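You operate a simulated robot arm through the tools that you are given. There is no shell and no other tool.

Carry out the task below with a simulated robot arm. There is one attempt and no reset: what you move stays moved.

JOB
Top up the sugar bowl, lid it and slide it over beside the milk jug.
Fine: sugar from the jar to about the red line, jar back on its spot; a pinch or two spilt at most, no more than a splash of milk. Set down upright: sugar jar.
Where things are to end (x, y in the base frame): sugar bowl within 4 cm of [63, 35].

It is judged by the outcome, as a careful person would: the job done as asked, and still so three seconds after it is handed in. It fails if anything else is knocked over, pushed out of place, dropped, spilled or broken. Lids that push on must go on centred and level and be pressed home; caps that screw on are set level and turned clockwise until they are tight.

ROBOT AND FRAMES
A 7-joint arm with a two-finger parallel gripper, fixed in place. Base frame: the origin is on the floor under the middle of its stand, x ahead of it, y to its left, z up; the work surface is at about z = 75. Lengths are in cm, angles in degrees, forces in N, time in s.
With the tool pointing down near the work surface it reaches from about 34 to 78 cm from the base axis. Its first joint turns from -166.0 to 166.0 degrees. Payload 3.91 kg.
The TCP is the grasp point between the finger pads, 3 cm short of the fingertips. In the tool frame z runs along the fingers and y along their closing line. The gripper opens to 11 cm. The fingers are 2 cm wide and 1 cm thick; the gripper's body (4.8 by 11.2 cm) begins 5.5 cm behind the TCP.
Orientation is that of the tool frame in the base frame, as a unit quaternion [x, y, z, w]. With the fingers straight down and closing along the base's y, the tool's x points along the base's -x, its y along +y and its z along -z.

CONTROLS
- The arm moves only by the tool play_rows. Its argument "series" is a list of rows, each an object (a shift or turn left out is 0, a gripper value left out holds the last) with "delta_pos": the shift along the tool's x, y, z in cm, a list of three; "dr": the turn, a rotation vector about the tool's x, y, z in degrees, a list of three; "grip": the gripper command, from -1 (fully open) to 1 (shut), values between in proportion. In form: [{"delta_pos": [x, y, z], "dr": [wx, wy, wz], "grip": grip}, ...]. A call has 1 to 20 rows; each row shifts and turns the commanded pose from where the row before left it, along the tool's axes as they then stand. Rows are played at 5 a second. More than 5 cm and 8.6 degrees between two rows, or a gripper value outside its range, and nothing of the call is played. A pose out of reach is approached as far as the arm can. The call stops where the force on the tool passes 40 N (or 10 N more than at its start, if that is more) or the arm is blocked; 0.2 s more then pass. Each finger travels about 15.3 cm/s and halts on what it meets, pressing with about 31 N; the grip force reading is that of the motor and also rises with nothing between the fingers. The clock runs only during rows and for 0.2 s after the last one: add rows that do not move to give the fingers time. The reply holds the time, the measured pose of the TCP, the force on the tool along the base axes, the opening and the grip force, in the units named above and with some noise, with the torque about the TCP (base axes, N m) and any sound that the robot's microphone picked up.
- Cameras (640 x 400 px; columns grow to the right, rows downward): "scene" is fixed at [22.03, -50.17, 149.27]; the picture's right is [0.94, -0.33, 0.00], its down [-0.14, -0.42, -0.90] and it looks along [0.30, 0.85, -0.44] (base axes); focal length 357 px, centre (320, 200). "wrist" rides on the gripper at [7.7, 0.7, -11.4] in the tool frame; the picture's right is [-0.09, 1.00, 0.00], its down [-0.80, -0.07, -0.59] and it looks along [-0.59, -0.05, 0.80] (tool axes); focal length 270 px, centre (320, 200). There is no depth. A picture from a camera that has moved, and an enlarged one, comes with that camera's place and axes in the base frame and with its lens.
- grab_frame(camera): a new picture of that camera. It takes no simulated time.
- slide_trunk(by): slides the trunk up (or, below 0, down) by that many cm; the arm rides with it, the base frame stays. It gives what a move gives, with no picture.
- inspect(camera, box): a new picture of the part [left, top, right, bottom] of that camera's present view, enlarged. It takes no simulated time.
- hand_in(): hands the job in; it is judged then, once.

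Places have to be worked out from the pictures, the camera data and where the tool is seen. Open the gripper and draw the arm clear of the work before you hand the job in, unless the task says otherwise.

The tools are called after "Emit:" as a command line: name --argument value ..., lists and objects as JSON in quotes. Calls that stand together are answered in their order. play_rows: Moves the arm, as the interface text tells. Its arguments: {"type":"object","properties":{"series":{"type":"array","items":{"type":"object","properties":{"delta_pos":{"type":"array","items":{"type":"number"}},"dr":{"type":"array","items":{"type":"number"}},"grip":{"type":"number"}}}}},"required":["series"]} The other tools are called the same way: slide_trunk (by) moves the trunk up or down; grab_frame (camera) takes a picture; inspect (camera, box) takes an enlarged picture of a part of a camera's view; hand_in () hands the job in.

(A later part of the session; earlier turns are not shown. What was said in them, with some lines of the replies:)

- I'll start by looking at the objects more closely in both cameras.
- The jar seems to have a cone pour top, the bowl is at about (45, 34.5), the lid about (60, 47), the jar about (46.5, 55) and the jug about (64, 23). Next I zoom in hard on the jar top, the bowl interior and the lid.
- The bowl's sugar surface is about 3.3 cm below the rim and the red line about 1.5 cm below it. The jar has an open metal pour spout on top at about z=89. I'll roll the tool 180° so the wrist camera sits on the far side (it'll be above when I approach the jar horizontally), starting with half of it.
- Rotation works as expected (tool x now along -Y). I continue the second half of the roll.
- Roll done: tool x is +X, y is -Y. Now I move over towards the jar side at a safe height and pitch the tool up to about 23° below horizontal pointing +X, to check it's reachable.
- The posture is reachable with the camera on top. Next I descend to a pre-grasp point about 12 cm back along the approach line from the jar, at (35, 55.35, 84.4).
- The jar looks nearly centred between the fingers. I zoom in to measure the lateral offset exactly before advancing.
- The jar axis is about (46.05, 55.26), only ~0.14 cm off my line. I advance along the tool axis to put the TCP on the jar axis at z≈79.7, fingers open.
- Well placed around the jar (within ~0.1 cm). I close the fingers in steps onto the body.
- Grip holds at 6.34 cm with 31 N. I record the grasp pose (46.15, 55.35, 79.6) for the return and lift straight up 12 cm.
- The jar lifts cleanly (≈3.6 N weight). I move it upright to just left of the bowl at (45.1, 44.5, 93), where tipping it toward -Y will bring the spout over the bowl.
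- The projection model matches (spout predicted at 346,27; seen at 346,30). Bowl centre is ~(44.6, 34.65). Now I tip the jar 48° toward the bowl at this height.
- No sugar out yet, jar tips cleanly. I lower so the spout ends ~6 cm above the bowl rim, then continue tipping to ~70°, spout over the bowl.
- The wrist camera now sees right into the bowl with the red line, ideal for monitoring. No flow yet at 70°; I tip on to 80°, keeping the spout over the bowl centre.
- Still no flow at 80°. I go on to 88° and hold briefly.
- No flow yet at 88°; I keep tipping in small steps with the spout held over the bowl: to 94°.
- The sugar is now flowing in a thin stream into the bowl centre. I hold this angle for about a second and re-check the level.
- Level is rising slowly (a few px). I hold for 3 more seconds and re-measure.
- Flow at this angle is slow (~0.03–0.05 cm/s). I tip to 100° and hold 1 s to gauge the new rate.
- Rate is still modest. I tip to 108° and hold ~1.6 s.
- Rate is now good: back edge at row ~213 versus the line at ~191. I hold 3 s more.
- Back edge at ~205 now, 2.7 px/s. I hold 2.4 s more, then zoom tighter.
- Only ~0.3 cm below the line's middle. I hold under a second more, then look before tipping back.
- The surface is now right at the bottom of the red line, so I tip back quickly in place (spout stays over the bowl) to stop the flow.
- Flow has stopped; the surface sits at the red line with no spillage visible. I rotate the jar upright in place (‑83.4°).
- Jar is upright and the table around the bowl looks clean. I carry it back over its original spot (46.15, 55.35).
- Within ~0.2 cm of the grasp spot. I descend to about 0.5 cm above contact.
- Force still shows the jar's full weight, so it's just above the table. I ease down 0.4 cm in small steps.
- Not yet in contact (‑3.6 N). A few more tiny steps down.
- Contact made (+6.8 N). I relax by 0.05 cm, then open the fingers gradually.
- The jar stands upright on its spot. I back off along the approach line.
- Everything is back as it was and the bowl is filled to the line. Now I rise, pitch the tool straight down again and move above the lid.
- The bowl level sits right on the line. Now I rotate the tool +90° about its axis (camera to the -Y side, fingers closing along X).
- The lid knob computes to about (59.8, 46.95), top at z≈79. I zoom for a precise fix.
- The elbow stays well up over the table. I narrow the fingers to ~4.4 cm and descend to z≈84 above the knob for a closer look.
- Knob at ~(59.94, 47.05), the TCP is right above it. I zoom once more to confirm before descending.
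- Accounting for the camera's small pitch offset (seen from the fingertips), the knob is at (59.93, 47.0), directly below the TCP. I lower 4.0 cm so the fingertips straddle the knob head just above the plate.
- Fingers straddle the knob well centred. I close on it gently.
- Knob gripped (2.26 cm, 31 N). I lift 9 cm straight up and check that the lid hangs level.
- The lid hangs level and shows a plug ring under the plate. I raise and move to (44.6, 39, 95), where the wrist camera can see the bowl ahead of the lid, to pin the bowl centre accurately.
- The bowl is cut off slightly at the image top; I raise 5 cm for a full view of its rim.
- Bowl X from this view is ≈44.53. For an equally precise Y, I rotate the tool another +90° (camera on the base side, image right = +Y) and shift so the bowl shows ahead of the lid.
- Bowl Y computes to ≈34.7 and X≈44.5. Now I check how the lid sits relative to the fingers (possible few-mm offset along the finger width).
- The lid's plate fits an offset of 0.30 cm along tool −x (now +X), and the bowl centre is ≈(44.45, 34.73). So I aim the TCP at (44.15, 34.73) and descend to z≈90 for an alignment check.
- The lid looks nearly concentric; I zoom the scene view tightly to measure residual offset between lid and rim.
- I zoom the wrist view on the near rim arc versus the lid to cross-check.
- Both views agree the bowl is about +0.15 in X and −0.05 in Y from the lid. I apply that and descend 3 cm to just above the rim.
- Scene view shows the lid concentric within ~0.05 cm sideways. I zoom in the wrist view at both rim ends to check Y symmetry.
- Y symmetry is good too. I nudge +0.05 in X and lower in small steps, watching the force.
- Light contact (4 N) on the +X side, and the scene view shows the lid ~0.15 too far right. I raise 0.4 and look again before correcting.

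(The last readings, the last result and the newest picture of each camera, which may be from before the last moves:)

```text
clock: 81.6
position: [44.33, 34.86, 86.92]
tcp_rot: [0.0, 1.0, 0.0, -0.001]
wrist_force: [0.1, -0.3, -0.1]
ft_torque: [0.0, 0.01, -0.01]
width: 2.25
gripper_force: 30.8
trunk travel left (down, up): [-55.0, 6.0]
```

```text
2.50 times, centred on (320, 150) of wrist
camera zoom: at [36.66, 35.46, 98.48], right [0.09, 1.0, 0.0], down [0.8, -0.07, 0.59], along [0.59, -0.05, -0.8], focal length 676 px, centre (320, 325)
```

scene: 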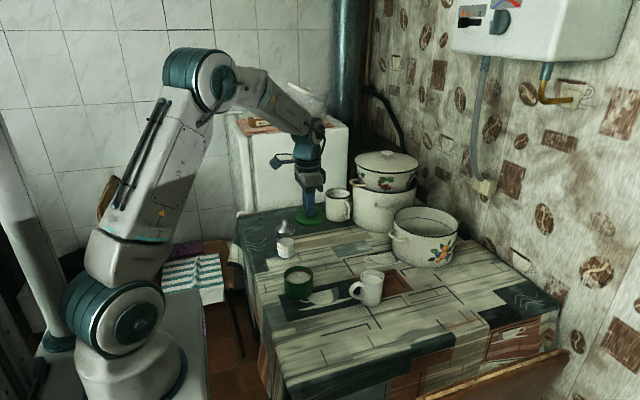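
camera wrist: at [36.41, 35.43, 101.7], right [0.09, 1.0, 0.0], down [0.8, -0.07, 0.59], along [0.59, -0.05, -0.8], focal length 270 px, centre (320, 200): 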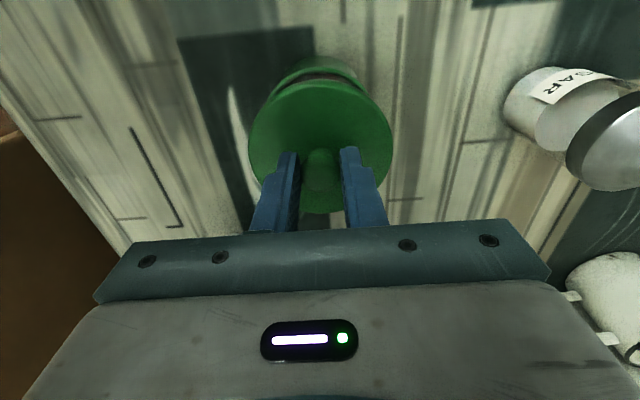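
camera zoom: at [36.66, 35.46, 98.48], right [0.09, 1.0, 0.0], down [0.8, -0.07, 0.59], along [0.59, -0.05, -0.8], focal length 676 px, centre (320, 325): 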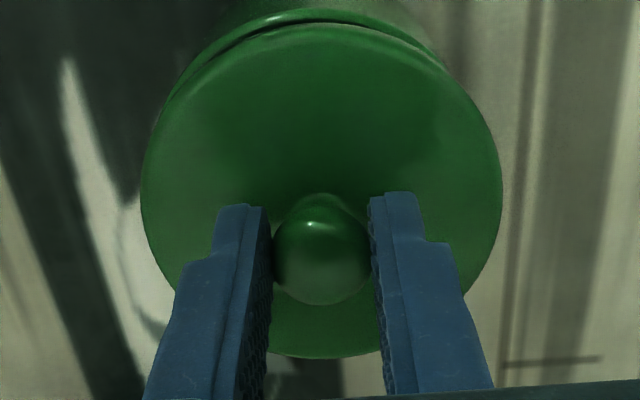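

Lid reads ~0.11 cm too far +X. I correct (−0.11 X, −0.03 Y) and lower again in fine steps.

Emit:
play_rows --series '[{"delta_pos": [0.11, -0.03, 0]}, {"delta_pos": [0, 0, 0.2]}, {"delta_pos": [0, 0, 0.15]}, {}, {}]'

Emit:
inspect --camera "scene" --box '[282, 256, 314, 296]'

```text
clock: 82.8
position: [44.22, 34.77, 86.45]
tcp_rot: [0.0, 1.0, 0.0, 0.0]
wrist_force: [0.5, -0.1, 0.0]
ft_torque: [0.01, 0.01, -0.01]
width: 2.25
gripper_force: 30.9
trunk travel left (down, up): [-55.0, 6.0]
```

```text
10.00 times, centred on (298, 276) of scene
camera zoom: at [22.03, -50.17, 149.27], right [0.94, -0.33, 0.0], down [-0.14, -0.42, -0.9], along [0.3, 0.85, -0.44], focal length 3570 px, centre (540, -560)
```

zoom: 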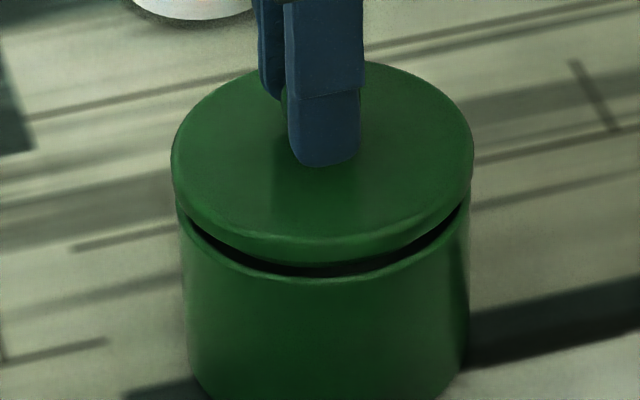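

No contact now at a lower height than before, and the lid is centred. I continue down in 0.1 cm steps.

Emit:
play_rows --series '[{"delta_pos": [0, 0, 0.1]}, {"delta_pos": [0, 0, 0.1]}, {"delta_pos": [0, 0, 0.1]}, {}, {}]'

Emit:
inspect --camera "scene" --box '[282, 256, 314, 296]'

```text
clock: 84.0
position: [44.23, 34.82, 86.37]
tcp_rot: [0.0, 1.0, -0.001, 0.0]
wrist_force: [-0.4, 0.2, -0.3]
ft_torque: [0.01, 0.05, 0.04]
width: 2.26
gripper_force: 31.5
trunk travel left (down, up): [-55.0, 6.0]
```

```text
10.00 times, centred on (298, 276) of scene
camera zoom: at [22.03, -50.17, 149.27], right [0.94, -0.33, 0.0], down [-0.14, -0.42, -0.9], along [0.3, 0.85, -0.44], focal length 3570 px, centre (540, -560)
```

zoom: 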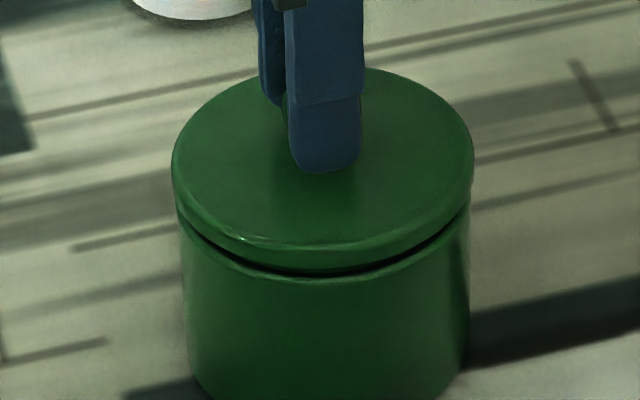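

The plug is entering without force; gap is ~0.3 cm. I continue.

Emit:
play_rows --series '[{"delta_pos": [0, 0, 0.1]}, {"delta_pos": [0, 0, 0.1]}, {}, {}]'

Emit:
inspect --camera "scene" --box '[282, 256, 314, 296]'

```text
clock: 85.0
position: [44.18, 34.88, 86.09]
tcp_rot: [0.0, 1.0, -0.001, 0.0]
wrist_force: [-0.2, 0.5, -1.2]
ft_torque: [0.0, 0.01, -0.03]
width: 2.25
gripper_force: 30.7
trunk travel left (down, up): [-55.0, 6.0]
```

```text
10.00 times, centred on (298, 276) of scene
camera zoom: at [22.03, -50.17, 149.27], right [0.94, -0.33, 0.0], down [-0.14, -0.42, -0.9], along [0.3, 0.85, -0.44], focal length 3570 px, centre (540, -560)
```

zoom: 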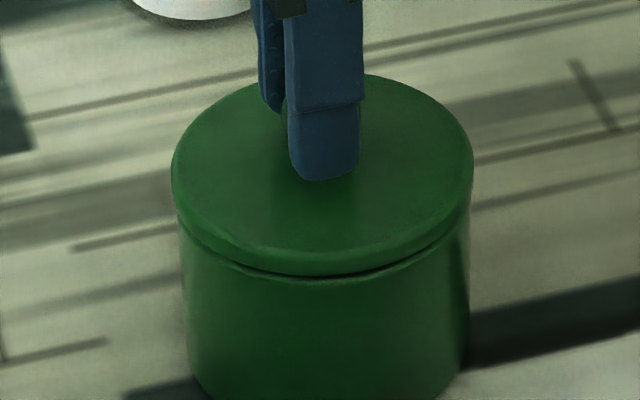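

Nearly closed, still no force. I continue down until it seats and presses home.

Emit:
play_rows --series '[{"delta_pos": [0, 0, 0.1]}, {"delta_pos": [0, 0, 0.05]}, {}, {}]'

```text
clock: 86.0
position: [44.23, 34.84, 86.06]
tcp_rot: [0.0, 1.0, -0.001, 0.0]
wrist_force: [0.3, -0.9, -0.5]
ft_torque: [-0.04, 0.0, 0.0]
width: 2.27
gripper_force: 30.8
trunk travel left (down, up): [-55.0, 6.0]
```

Emit:
play_rows --series '[{"delta_pos": [0, 0, 0.1]}, {}, {}]'

Emit:
inspect --camera "scene" --box '[282, 256, 314, 296]'

```text
clock: 86.8
position: [44.28, 34.65, 85.89]
tcp_rot: [0.001, 1.0, 0.0, 0.0]
wrist_force: [1.6, 0.3, -0.6]
ft_torque: [0.03, -0.02, 0.02]
width: 2.25
gripper_force: 31.5
trunk travel left (down, up): [-55.0, 6.0]
```

```text
10.00 times, centred on (298, 276) of scene
camera zoom: at [22.03, -50.17, 149.27], right [0.94, -0.33, 0.0], down [-0.14, -0.42, -0.9], along [0.3, 0.85, -0.44], focal length 3570 px, centre (540, -560)
```

zoom: 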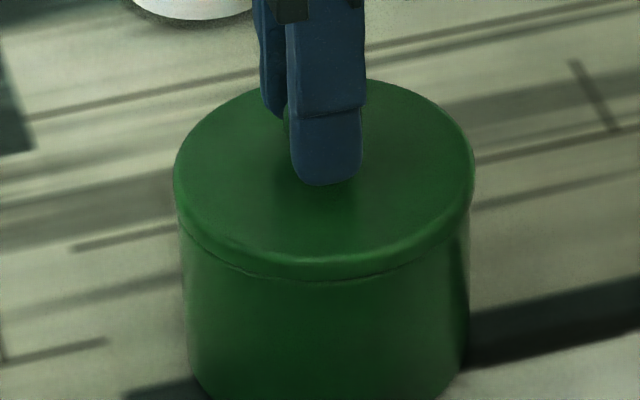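

The gap has closed visually. I press further in small steps until the force rises.

Emit:
play_rows --series '[{"delta_pos": [0, 0, 0.08]}, {}, {}]'

```text
clock: 87.6
position: [44.16, 34.73, 85.84]
tcp_rot: [0.0, 1.0, 0.001, 0.0]
wrist_force: [-0.3, -0.7, -0.3]
ft_torque: [-0.01, 0.01, 0.02]
width: 2.25
gripper_force: 31.2
trunk travel left (down, up): [-55.0, 6.0]
```

Emit:
play_rows --series '[{"delta_pos": [0, 0, 0.08]}, {}, {}]'

```text
clock: 88.4
position: [44.15, 34.91, 85.85]
tcp_rot: [0.0, 1.0, 0.001, 0.0]
wrist_force: [0.9, 1.3, 5.6]
ft_torque: [-0.01, -0.06, 0.01]
width: 2.25
gripper_force: 31.0
trunk travel left (down, up): [-55.0, 6.0]
```

Contact at 5.6 N with almost no torque, so it's level. I press harder, to roughly 20–25 N.

Emit:
play_rows --series '[{"delta_pos": [0, 0, 0.1]}, {"delta_pos": [0, 0, 0.1]}, {}, {}]'

Emit:
inspect --camera "scene" --box '[282, 256, 314, 296]'

```text
clock: 89.4
position: [44.18, 34.92, 85.62]
tcp_rot: [0.0, 1.0, 0.002, 0.002]
wrist_force: [4.3, 3.2, 26.9]
ft_torque: [0.06, -0.25, 0.04]
width: 2.28
gripper_force: 30.9
trunk travel left (down, up): [-55.0, 6.0]
```

```text
10.00 times, centred on (298, 276) of scene
camera zoom: at [22.03, -50.17, 149.27], right [0.94, -0.33, 0.0], down [-0.14, -0.42, -0.9], along [0.3, 0.85, -0.44], focal length 3570 px, centre (540, -560)
```

zoom: 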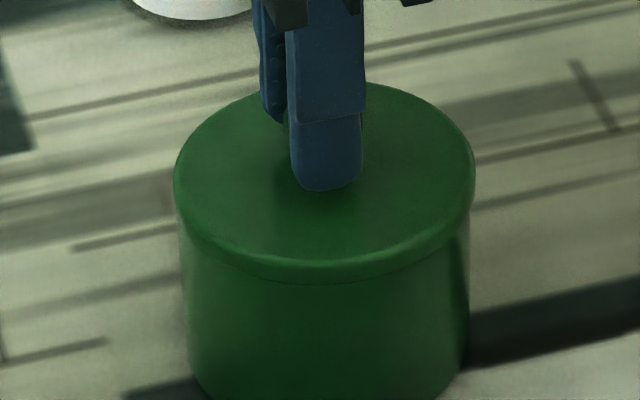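

27 N pressed and the seam looks closed. I add a touch more (~33 N), then relax.

Emit:
play_rows --series '[{"delta_pos": [0, 0, 0.06]}, {}]'

```text
clock: 90.0
position: [44.18, 34.78, 85.54]
tcp_rot: [0.001, 1.0, 0.001, 0.001]
wrist_force: [4.8, 3.4, 26.7]
ft_torque: [0.09, -0.29, 0.05]
width: 2.27
gripper_force: 31.4
trunk travel left (down, up): [-55.0, 6.0]
```

Force stayed at ~27 N while moving 0.08 cm down: either the lid is sliding in or the knob is slipping. I look closely at the seam.

Emit:
inspect --camera "scene" --box '[286, 266, 310, 290]'

Emit:
inspect --camera "wrist" --box '[240, 60, 400, 220]'

```text
16.00 times, centred on (298, 278) of scene
camera zoom: at [22.03, -50.17, 149.27], right [0.94, -0.33, 0.0], down [-0.14, -0.42, -0.9], along [0.3, 0.85, -0.44], focal length 5711 px, centre (672, -1048)
```

zoom: 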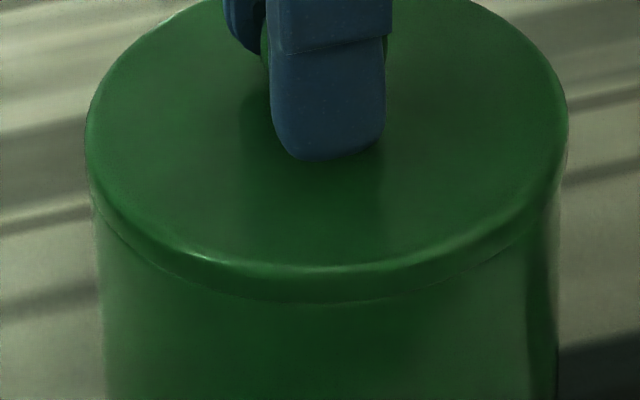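

```text
2.50 times, centred on (320, 140) of wrist
camera zoom: at [36.5, 35.36, 97.09], right [0.09, 1.0, 0.0], down [0.8, -0.07, 0.6], along [0.59, -0.05, -0.8], focal length 676 px, centre (320, 350)
```

zoom: 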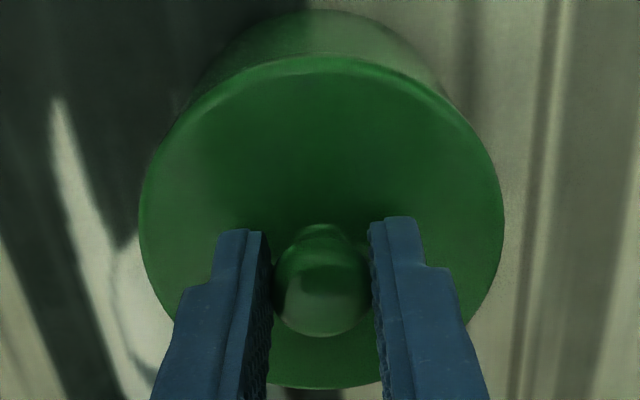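

The seam is closed and overhang is equal on both sides (centred). I relax, open, and rise to check, then I'll press on the knob from above with closed fingers to be sure it's home.

Emit:
play_rows --series '[{"delta_pos": [0, 0, -0.15]}, {"grip": 0.5}, {"grip": 0.4}, {"grip": 0.3}, {"grip": 0.2}, {}, {"delta_pos": [0, 0, -1]}, {"delta_pos": [0, 0, -2]}, {"delta_pos": [0, 0, -2]}, {}, {}]'

Emit:
inspect --camera "scene" --box '[278, 250, 318, 300]'

Emit:
inspect --camera "wrist" --box '[230, 30, 410, 210]'

```text
clock: 92.4
position: [44.29, 34.66, 90.63]
tcp_rot: [0.0, 1.0, 0.0, 0.0]
wrist_force: [-0.2, -1.0, 0.6]
ft_torque: [0.01, 0.03, -0.03]
width: 4.37
gripper_force: 0.0
trunk travel left (down, up): [-55.0, 6.0]
```

```text
8.00 times, centred on (298, 275) of scene
camera zoom: at [22.03, -50.17, 149.27], right [0.94, -0.33, 0.0], down [-0.14, -0.42, -0.9], along [0.3, 0.85, -0.44], focal length 2856 px, centre (496, -400)
```

zoom: 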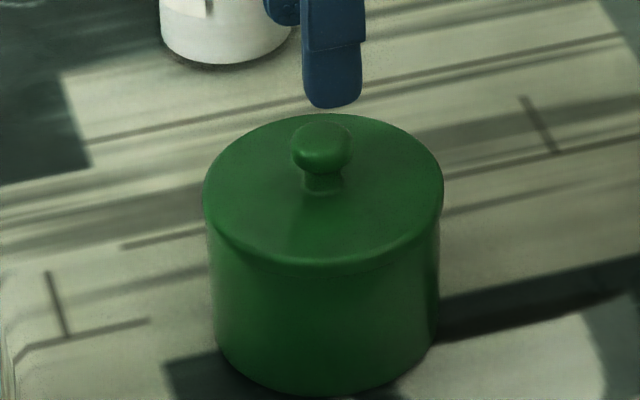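

```text
2.22 times, centred on (320, 120) of wrist
camera zoom: at [36.66, 35.33, 102.18], right [0.09, 1.0, 0.0], down [0.8, -0.07, 0.59], along [0.59, -0.05, -0.8], focal length 601 px, centre (320, 378)
```

zoom: 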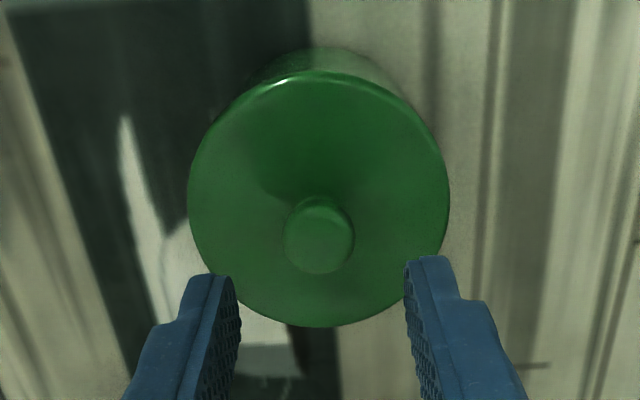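

Lid sits level and flush. I close the fingers, shift 0.3 cm in X to be over the knob, and come down on it.

Emit:
play_rows --series '[{"grip": 1}, {"delta_pos": [-0.28, 0, 0]}, {}, {"delta_pos": [0, 0, 1]}, {"delta_pos": [0, 0, 1]}, {"delta_pos": [0, 0, 0.8]}, {}, {}]'

Emit:
inspect --camera "scene" --box '[278, 250, 318, 300]'

Emit:
inspect --camera "wrist" --box '[230, 50, 410, 230]'

```text
clock: 94.2
position: [44.46, 34.93, 87.86]
tcp_rot: [0.001, 1.0, 0.0, 0.0]
wrist_force: [0.1, 0.5, -0.6]
ft_torque: [0.03, 0.0, 0.01]
width: 0.0
gripper_force: 31.0
trunk travel left (down, up): [-55.0, 6.0]
```

```text
8.00 times, centred on (298, 275) of scene
camera zoom: at [22.03, -50.17, 149.27], right [0.94, -0.33, 0.0], down [-0.14, -0.42, -0.9], along [0.3, 0.85, -0.44], focal length 2856 px, centre (496, -400)
```

zoom: 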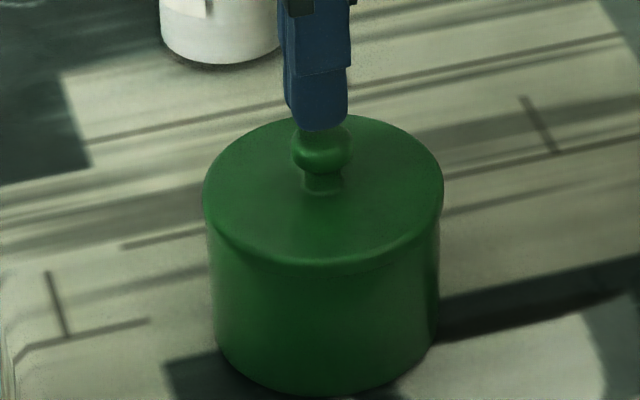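

```text
2.22 times, centred on (320, 140) of wrist
camera zoom: at [36.78, 35.49, 99.41], right [0.09, 1.0, 0.0], down [0.8, -0.07, 0.59], along [0.59, -0.05, -0.8], focal length 601 px, centre (320, 333)
```

zoom: 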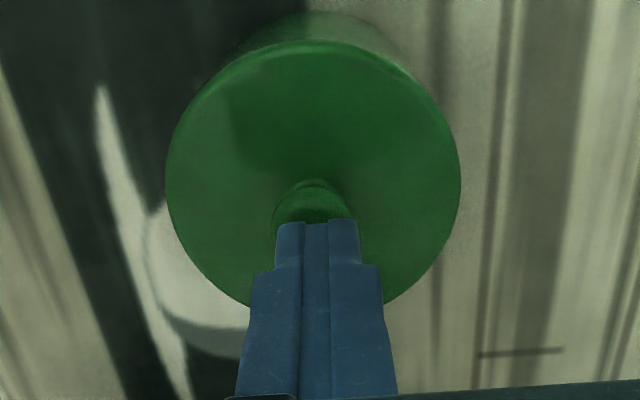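

The closed fingertips are centred right above the knob. I press down in small steps, watching the force.

Emit:
play_rows --series '[{"delta_pos": [0, 0, 0.3]}, {"delta_pos": [0, 0, 0.2]}, {"delta_pos": [0, 0, 0.1]}, {"delta_pos": [0, 0, 0.1]}, {}]'

```text
clock: 95.4
position: [44.47, 34.87, 87.13]
tcp_rot: [0.0, 1.0, 0.0, -0.001]
wrist_force: [-0.8, 0.1, 4.4]
ft_torque: [-0.01, 0.0, -0.04]
width: 0.0
gripper_force: 30.8
trunk travel left (down, up): [-55.0, 6.0]
```

Emit:
play_rows --series '[{"delta_pos": [0, 0, 0.1]}, {"delta_pos": [0, 0, 0.1]}, {}, {}]'

```text
clock: 96.4
position: [44.48, 35.0, 87.22]
tcp_rot: [0.0, 1.0, 0.003, 0.001]
wrist_force: [-1.2, 0.1, 29.9]
ft_torque: [0.04, 0.06, 0.02]
width: 0.02
gripper_force: 30.6
trunk travel left (down, up): [-55.0, 6.0]
```

30 N with no further travel and no torque: the lid is home. Now I rise and move behind the bowl (−X side), setting a ~6 cm finger gap and tilting the fingertips forward 15°, so two fingertips can push the bowl low and stably without touching the lid.

Emit:
play_rows --series '[{"delta_pos": [0, 0, -1]}, {"delta_pos": [0, 0, -2]}, {"delta_pos": [0, 0, -2]}, {"delta_pos": [2.5, -0.05, 0], "grip": -0.09}, {"delta_pos": [2.5, -0.05, 0]}, {"delta_pos": [2.5, 0, 0]}, {"dr": [0, -5, 0]}, {"dr": [0, -5, 0]}, {"dr": [0, -5, 0]}, {}, {}]'

Emit:
inspect --camera "scene" --box '[250, 210, 340, 310]'

Emit:
grab_frame --camera "wrist"

```text
clock: 98.8
position: [37.01, 34.8, 91.81]
tcp_rot: [-0.001, 0.991, 0.001, 0.13]
wrist_force: [0.7, 1.0, 0.2]
ft_torque: [-0.01, -0.02, 0.0]
width: 6.02
gripper_force: 0.1
trunk travel left (down, up): [-55.0, 6.0]
```

```text
4.00 times, centred on (295, 260) of scene
camera zoom: at [22.03, -50.17, 149.27], right [0.94, -0.33, 0.0], down [-0.14, -0.42, -0.9], along [0.3, 0.85, -0.44], focal length 1428 px, centre (420, -40)
```

zoom: 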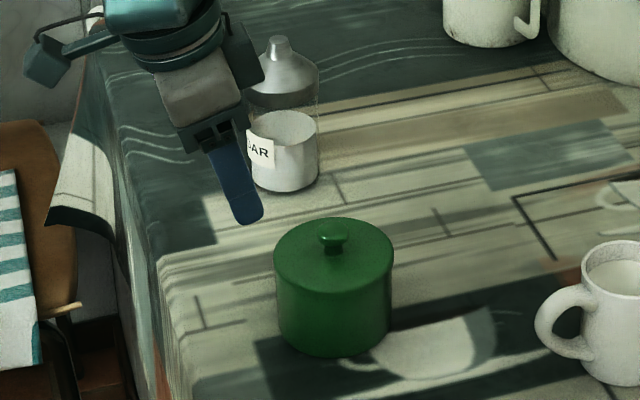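

```text
taken
camera wrist: at [26.68, 35.35, 101.02], right [0.09, 1.0, 0.02], down [0.62, -0.07, 0.78], along [0.78, -0.05, -0.62], focal length 270 px, centre (320, 200)
```

wrist: 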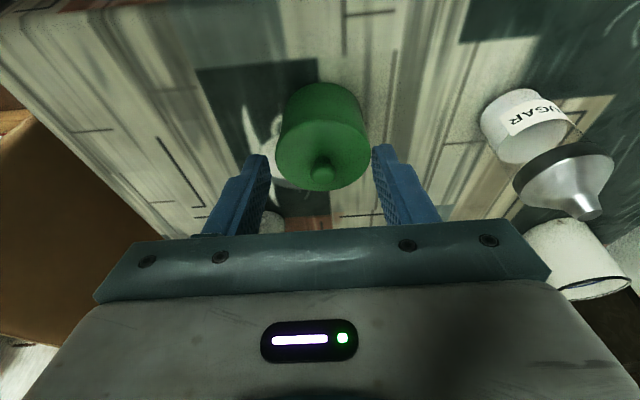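

Tilted posture is good and the bowl is centred ahead of the fingers. I descend vertically behind the bowl to TCP z≈79.3.

Emit:
play_rows --series '[{"delta_pos": [0.81, 0, 3.02]}, {"delta_pos": [0.81, 0, 3.02]}, {"delta_pos": [0.81, 0, 3.02]}, {"delta_pos": [0.54, 0, 2.01]}, {"delta_pos": [0.26, 0, 0.97]}, {}, {}]'

Emit:
inspect --camera "scene" --box '[250, 230, 330, 310]'

Emit:
grab_frame --camera "wrist"

```text
clock: 100.4
position: [36.94, 34.75, 79.44]
tcp_rot: [0.0, 0.991, 0.001, 0.131]
wrist_force: [0.3, -0.9, 0.2]
ft_torque: [0.0, 0.01, -0.01]
width: 5.99
gripper_force: 0.1
trunk travel left (down, up): [-55.0, 6.0]
```

```text
5.00 times, centred on (290, 270) of scene
camera zoom: at [22.03, -50.17, 149.27], right [0.94, -0.33, 0.0], down [-0.14, -0.42, -0.9], along [0.3, 0.85, -0.44], focal length 1785 px, centre (470, -150)
```

zoom: 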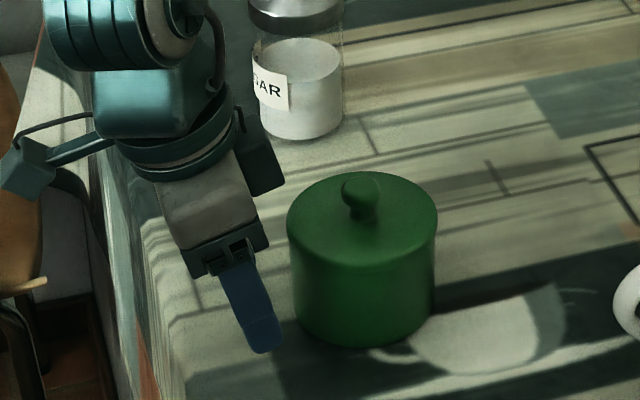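

```text
taken
camera wrist: at [26.61, 35.42, 88.59], right [0.09, 1.0, 0.02], down [0.62, -0.07, 0.78], along [0.78, -0.05, -0.62], focal length 270 px, centre (320, 200)
```

wrist: 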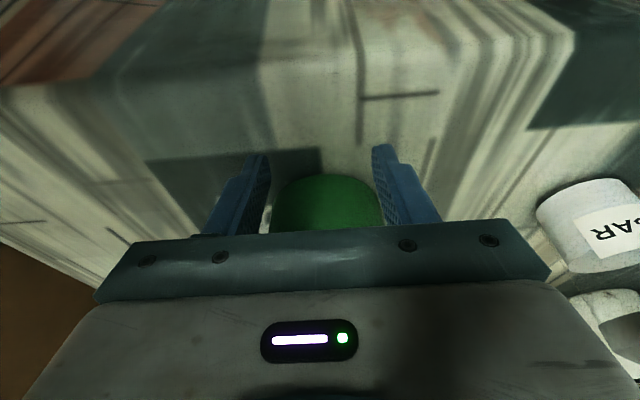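

Positioned behind the bowl. I start pushing slowly in +X: 5 cm first (about 2.5 cm after contact), then check.

Emit:
play_rows --series '[{"delta_pos": [-0.483, 0, 0.1295]}, {"delta_pos": [-0.483, 0, 0.1295]}, {"delta_pos": [-0.483, 0, 0.1295]}, {"delta_pos": [-0.483, 0, 0.1295]}, {"delta_pos": [-0.29, 0, 0.0777]}, {"delta_pos": [-0.29, 0, 0.0777]}, {"delta_pos": [-0.29, 0, 0.0777]}, {"delta_pos": [-0.29, 0, 0.0777]}, {"delta_pos": [-0.483, 0, 0.1295]}, {"delta_pos": [-0.483, 0, 0.1295]}, {"delta_pos": [-0.483, 0, 0.1295]}]'

Emit:
inspect --camera "scene" --box '[250, 230, 330, 310]'

```text
clock: 102.8
position: [41.74, 34.65, 79.3]
tcp_rot: [0.0, 0.991, 0.001, 0.131]
wrist_force: [-0.2, -0.7, -0.4]
ft_torque: [-0.01, 0.0, -0.01]
width: 6.0
gripper_force: 0.3
trunk travel left (down, up): [-55.0, 6.0]
```

```text
5.00 times, centred on (290, 270) of scene
camera zoom: at [22.03, -50.17, 149.27], right [0.94, -0.33, 0.0], down [-0.14, -0.42, -0.9], along [0.3, 0.85, -0.44], focal length 1785 px, centre (470, -150)
```

zoom: 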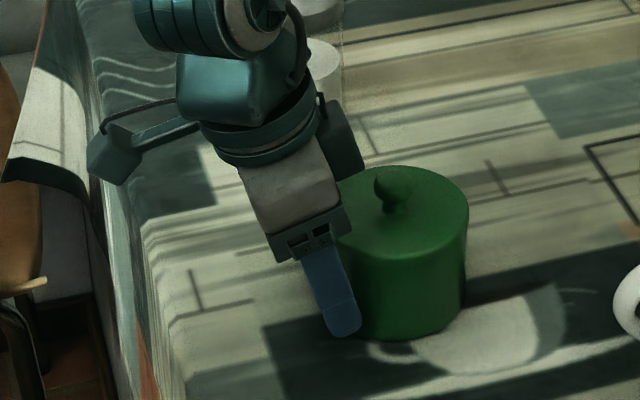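

The bowl slides nicely, held between the two fingertips. I continue the push by ~10.8 cm.

Emit:
play_rows --series '[{"delta_pos": [-0.58, 0, 0.1554]}, {"delta_pos": [-0.58, 0, 0.1554]}, {"delta_pos": [-0.58, 0, 0.1554]}, {"delta_pos": [-0.58, 0, 0.1554]}, {"delta_pos": [-0.58, 0, 0.1554]}, {"delta_pos": [-0.58, 0, 0.1554]}, {"delta_pos": [-0.58, 0, 0.1554]}, {"delta_pos": [-0.58, 0, 0.1554]}, {"delta_pos": [-0.58, 0, 0.1554]}, {"delta_pos": [-0.58, 0, 0.1554]}, {"delta_pos": [-0.58, 0, 0.1554]}, {"delta_pos": [-0.58, 0, 0.1554]}, {"delta_pos": [-0.58, 0, 0.1554]}, {"delta_pos": [-0.58, 0, 0.1554]}, {"delta_pos": [-0.58, 0, 0.1554]}, {"delta_pos": [-0.58, 0, 0.1554]}, {"delta_pos": [-0.58, 0, 0.1554]}, {"delta_pos": [-0.58, 0, 0.1554]}, {}]'

Emit:
inspect --camera "scene" --box '[270, 215, 400, 315]'

Emit:
grab_frame --camera "wrist"

```text
clock: 106.8
position: [52.4, 34.79, 79.29]
tcp_rot: [0.0, 0.991, 0.001, 0.131]
wrist_force: [-0.9, 0.2, -0.2]
ft_torque: [-0.02, -0.01, 0.01]
width: 6.01
gripper_force: 0.6
trunk travel left (down, up): [-55.0, 6.0]
```

```text
4.00 times, centred on (335, 265) of scene
camera zoom: at [22.03, -50.17, 149.27], right [0.94, -0.33, 0.0], down [-0.14, -0.42, -0.9], along [0.3, 0.85, -0.44], focal length 1428 px, centre (260, -60)
```

zoom: 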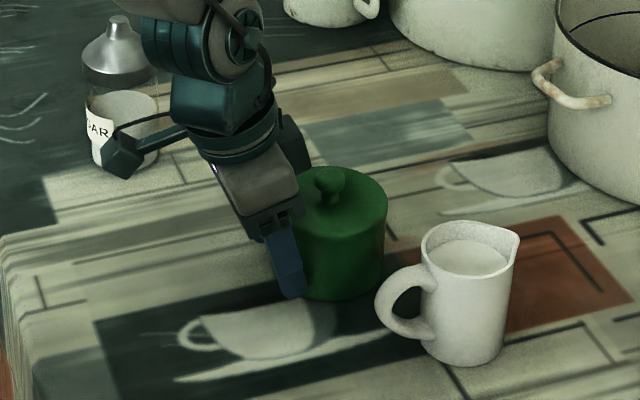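

```text
taken
camera wrist: at [42.12, 35.36, 88.45], right [0.08, 1.0, 0.02], down [0.62, -0.07, 0.78], along [0.78, -0.05, -0.62], focal length 270 px, centre (320, 200)
```

wrist: 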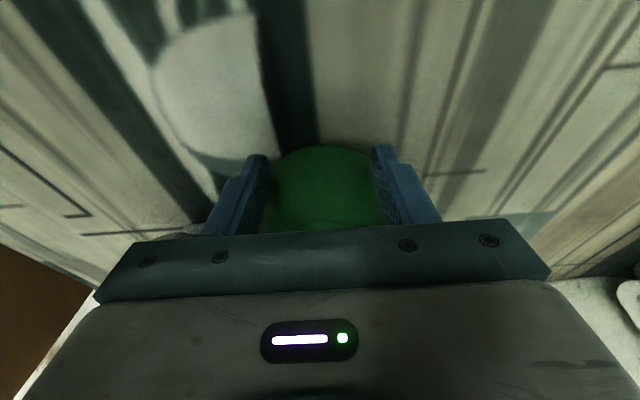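

The bowl is now at ≈(57.6, 34.8) and tracking straight, clear of the jug. I push the remaining ~5.4 cm.

Emit:
play_rows --series '[{"delta_pos": [-0.58, 0, 0.1554]}, {"delta_pos": [-0.58, 0, 0.1554]}, {"delta_pos": [-0.58, 0, 0.1554]}, {"delta_pos": [-0.58, 0, 0.1554]}, {"delta_pos": [-0.58, 0, 0.1554]}, {"delta_pos": [-0.58, 0, 0.1554]}, {"delta_pos": [-0.58, 0, 0.1554]}, {"delta_pos": [-0.48, 0, 0.129]}, {"delta_pos": [-0.29, 0, 0.0777]}, {"delta_pos": [-0.19, 0, 0.052]}, {}, {}]'

Emit:
inspect --camera "scene" --box '[270, 215, 400, 315]'

```text
clock: 109.4
position: [57.72, 34.81, 79.32]
tcp_rot: [-0.001, 0.991, 0.001, 0.13]
wrist_force: [-0.1, -0.2, 0.7]
ft_torque: [0.03, 0.0, -0.01]
width: 6.03
gripper_force: 0.1
trunk travel left (down, up): [-55.0, 6.0]
```

```text
4.00 times, centred on (335, 265) of scene
camera zoom: at [22.03, -50.17, 149.27], right [0.94, -0.33, 0.0], down [-0.14, -0.42, -0.9], along [0.3, 0.85, -0.44], focal length 1428 px, centre (260, -60)
```

zoom: 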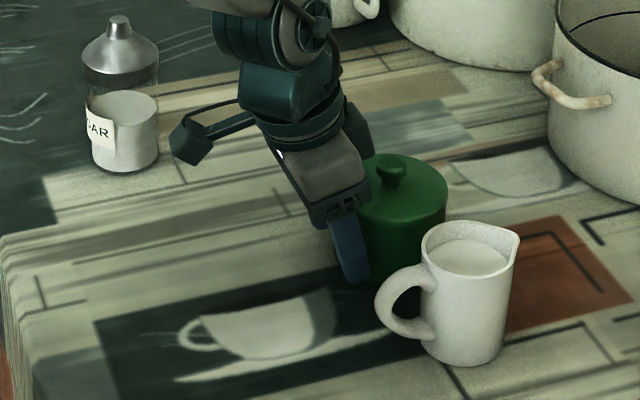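

The bowl is at ≈(62.8, 34.8) beside the jug. I retreat straight back, then rise clear.

Emit:
play_rows --series '[{"delta_pos": [0.483, 0, -0.13]}, {"delta_pos": [0.966, 0, -0.259]}, {"delta_pos": [1.45, 0, -0.388]}, {"delta_pos": [1.93, 0, -0.518]}, {"delta_pos": [1.93, 0, -0.518]}, {"delta_pos": [-0.78, 0, -2.9]}, {"delta_pos": [-1.04, 0, -3.86]}, {"delta_pos": [-1.04, 0, -3.86]}, {"delta_pos": [-1.04, 0, -3.86]}, {"delta_pos": [-1.04, 0, -3.86]}, {"delta_pos": [-1.04, 0, -3.86]}, {"dr": [0, 5, 0]}, {"dr": [0, 5, 0]}, {"dr": [0, 5, 0]}, {"delta_pos": [4, 0, 0]}, {"delta_pos": [4, 0, 0]}, {}, {}]'

Emit:
grab_frame --camera "scene"

Emit:
inspect --camera "scene" --box '[300, 230, 400, 310]'

Emit:
grab_frame --camera "wrist"

```text
clock: 113.2
position: [42.51, 34.58, 102.34]
tcp_rot: [-0.001, 1.0, 0.0, 0.0]
wrist_force: [0.3, 0.3, 0.2]
ft_torque: [0.02, -0.01, 0.0]
width: 5.99
gripper_force: 0.0
trunk travel left (down, up): [-55.0, 6.0]
```

```text
taken
```

scene: 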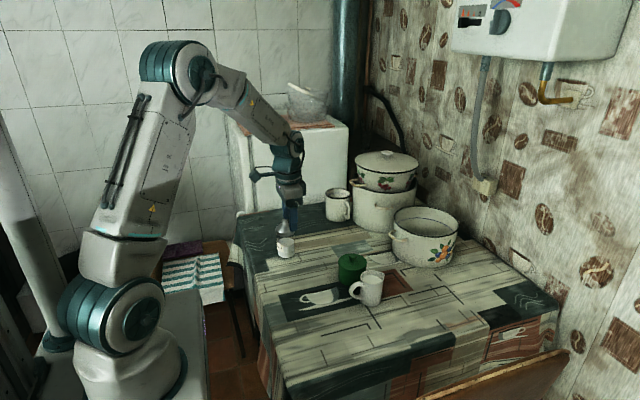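

```text
5.00 times, centred on (350, 270) of scene
camera zoom: at [22.03, -50.17, 149.27], right [0.94, -0.33, 0.0], down [-0.14, -0.42, -0.9], along [0.3, 0.85, -0.44], focal length 1785 px, centre (170, -150)
```

zoom: 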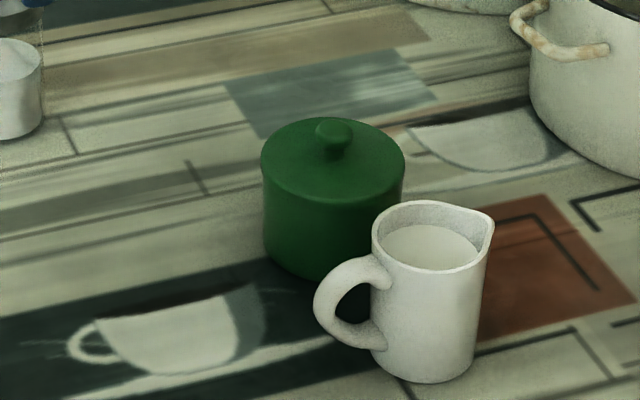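

```text
taken
camera wrist: at [34.99, 35.27, 113.73], right [0.09, 1.0, 0.0], down [0.8, -0.07, 0.59], along [0.59, -0.05, -0.8], focal length 270 px, centre (320, 200)
```

wrist: 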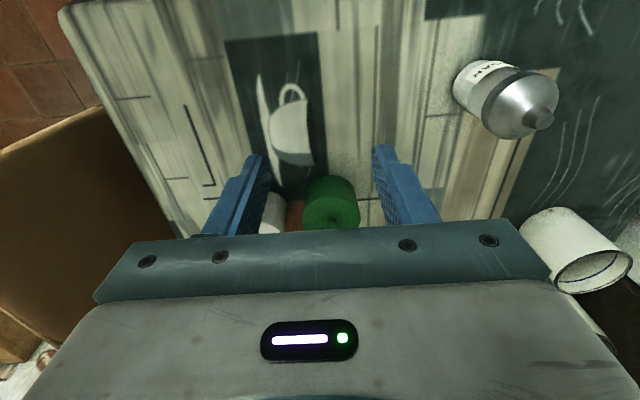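

The bowl is lidded at ≈(62.6, 34.7), jug and milk undisturbed. I check for spilt sugar where the bowl was, the lid seam, and the jar.

Emit:
inspect --camera "scene" --box '[270, 250, 340, 320]'

Emit:
inspect --camera "scene" --box '[335, 245, 385, 305]'

Emit:
inspect --camera "scene" --box '[265, 195, 315, 265]'

Emit:
inspect --camera "wrist" --box '[180, 20, 400, 240]'

```text
5.71 times, centred on (305, 285) of scene
camera zoom: at [22.03, -50.17, 149.27], right [0.94, -0.33, 0.0], down [-0.14, -0.42, -0.9], along [0.3, 0.85, -0.44], focal length 2040 px, centre (406, -286)
```

zoom: 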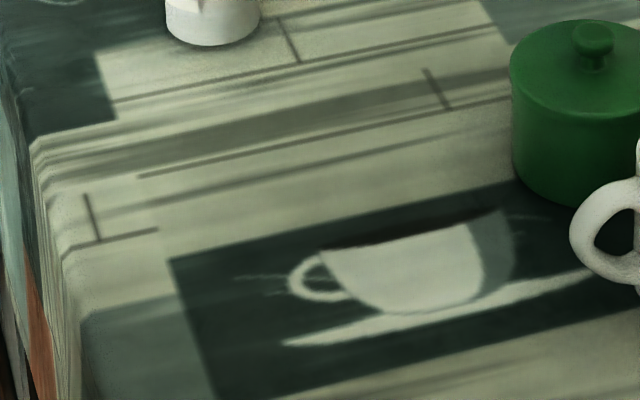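

```text
6.67 times, centred on (360, 275) of scene
camera zoom: at [22.03, -50.17, 149.27], right [0.94, -0.33, 0.0], down [-0.14, -0.42, -0.9], along [0.3, 0.85, -0.44], focal length 2380 px, centre (53, -300)
```

zoom: 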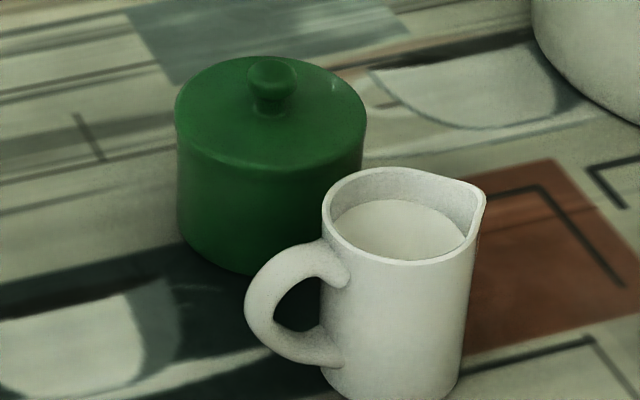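

```text
5.71 times, centred on (290, 230) of scene
camera zoom: at [22.03, -50.17, 149.27], right [0.94, -0.33, 0.0], down [-0.14, -0.42, -0.9], along [0.3, 0.85, -0.44], focal length 2040 px, centre (491, 29)
```

zoom: 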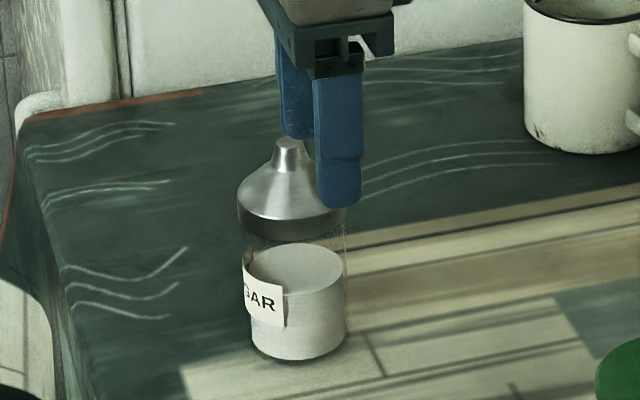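

```text
1.82 times, centred on (290, 130) of wrist
camera zoom: at [34.99, 35.27, 113.73], right [0.09, 1.0, 0.0], down [0.8, -0.07, 0.59], along [0.59, -0.05, -0.8], focal length 491 px, centre (374, 327)
```

zoom: 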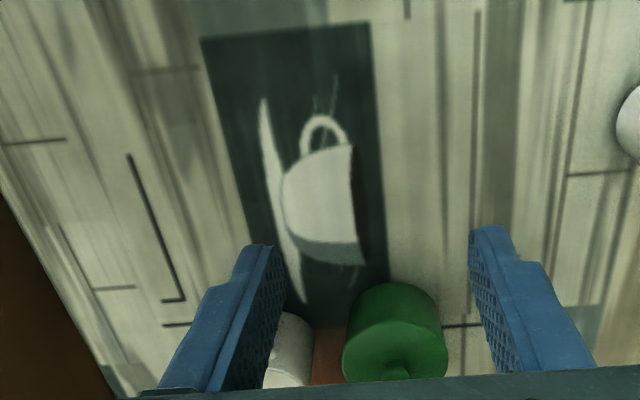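

Table is clean, lid flush, jar upright on its spot, milk undisturbed. I open the gripper and draw the arm up and clear before handing in.

Emit:
play_rows --series '[{"delta_pos": [0.8, -1, -3.5], "grip": -1}, {"delta_pos": [0.8, -1, -3.5]}, {"delta_pos": [0.8, -1, -3.5]}, {"delta_pos": [0.8, -1, -3.5]}, {"delta_pos": [0, -1, -3]}, {}, {}]'

Emit:
grab_frame --camera "scene"

```text
clock: 114.8
position: [39.54, 29.64, 119.38]
tcp_rot: [0.0, 1.0, 0.001, -0.001]
wrist_force: [0.4, -0.3, -0.5]
ft_torque: [0.0, -0.01, -0.04]
width: 11.02
gripper_force: 0.1
trunk travel left (down, up): [-55.0, 6.0]
```

```text
taken
```

scene: 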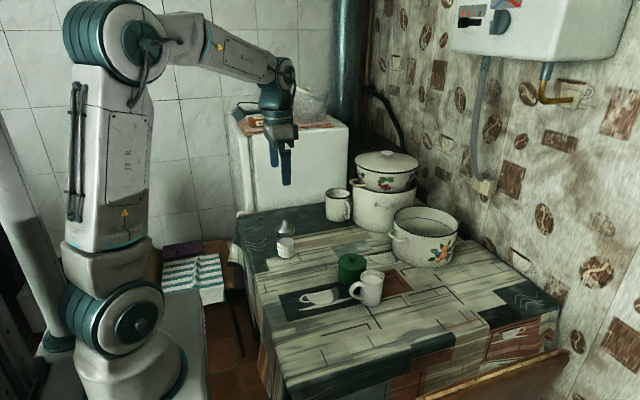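

The arm is clear with the gripper open. The bowl is filled to the line, lidded and beside the jug, and the jar is back on its spot, so I hand the job in.

Emit:
hand_in

```text
The job is handed in.
```

The sugar bowl is topped up, lidded and beside the milk jug, and the job is handed in.

- **Fill:** the sugar in the bowl came up to the lower edge of the red line. I saw no spilt sugar on the table.
- **Jar:** it is back upright on its original spot.
- **Lid:** it went on centred and level. I pressed it home with about 30 N and it did not move any further.
- **Bowl position:** I slid it to about (62.6, 34.7), well inside the 4 cm allowed around (63, 35). I estimated that from the pictures and the arm readings.
- **Other things on the table:** the jug and milk were not disturbed, and nothing else was touched or knocked over.

The gripper was open and the arm drawn up clear of the table when I handed in.
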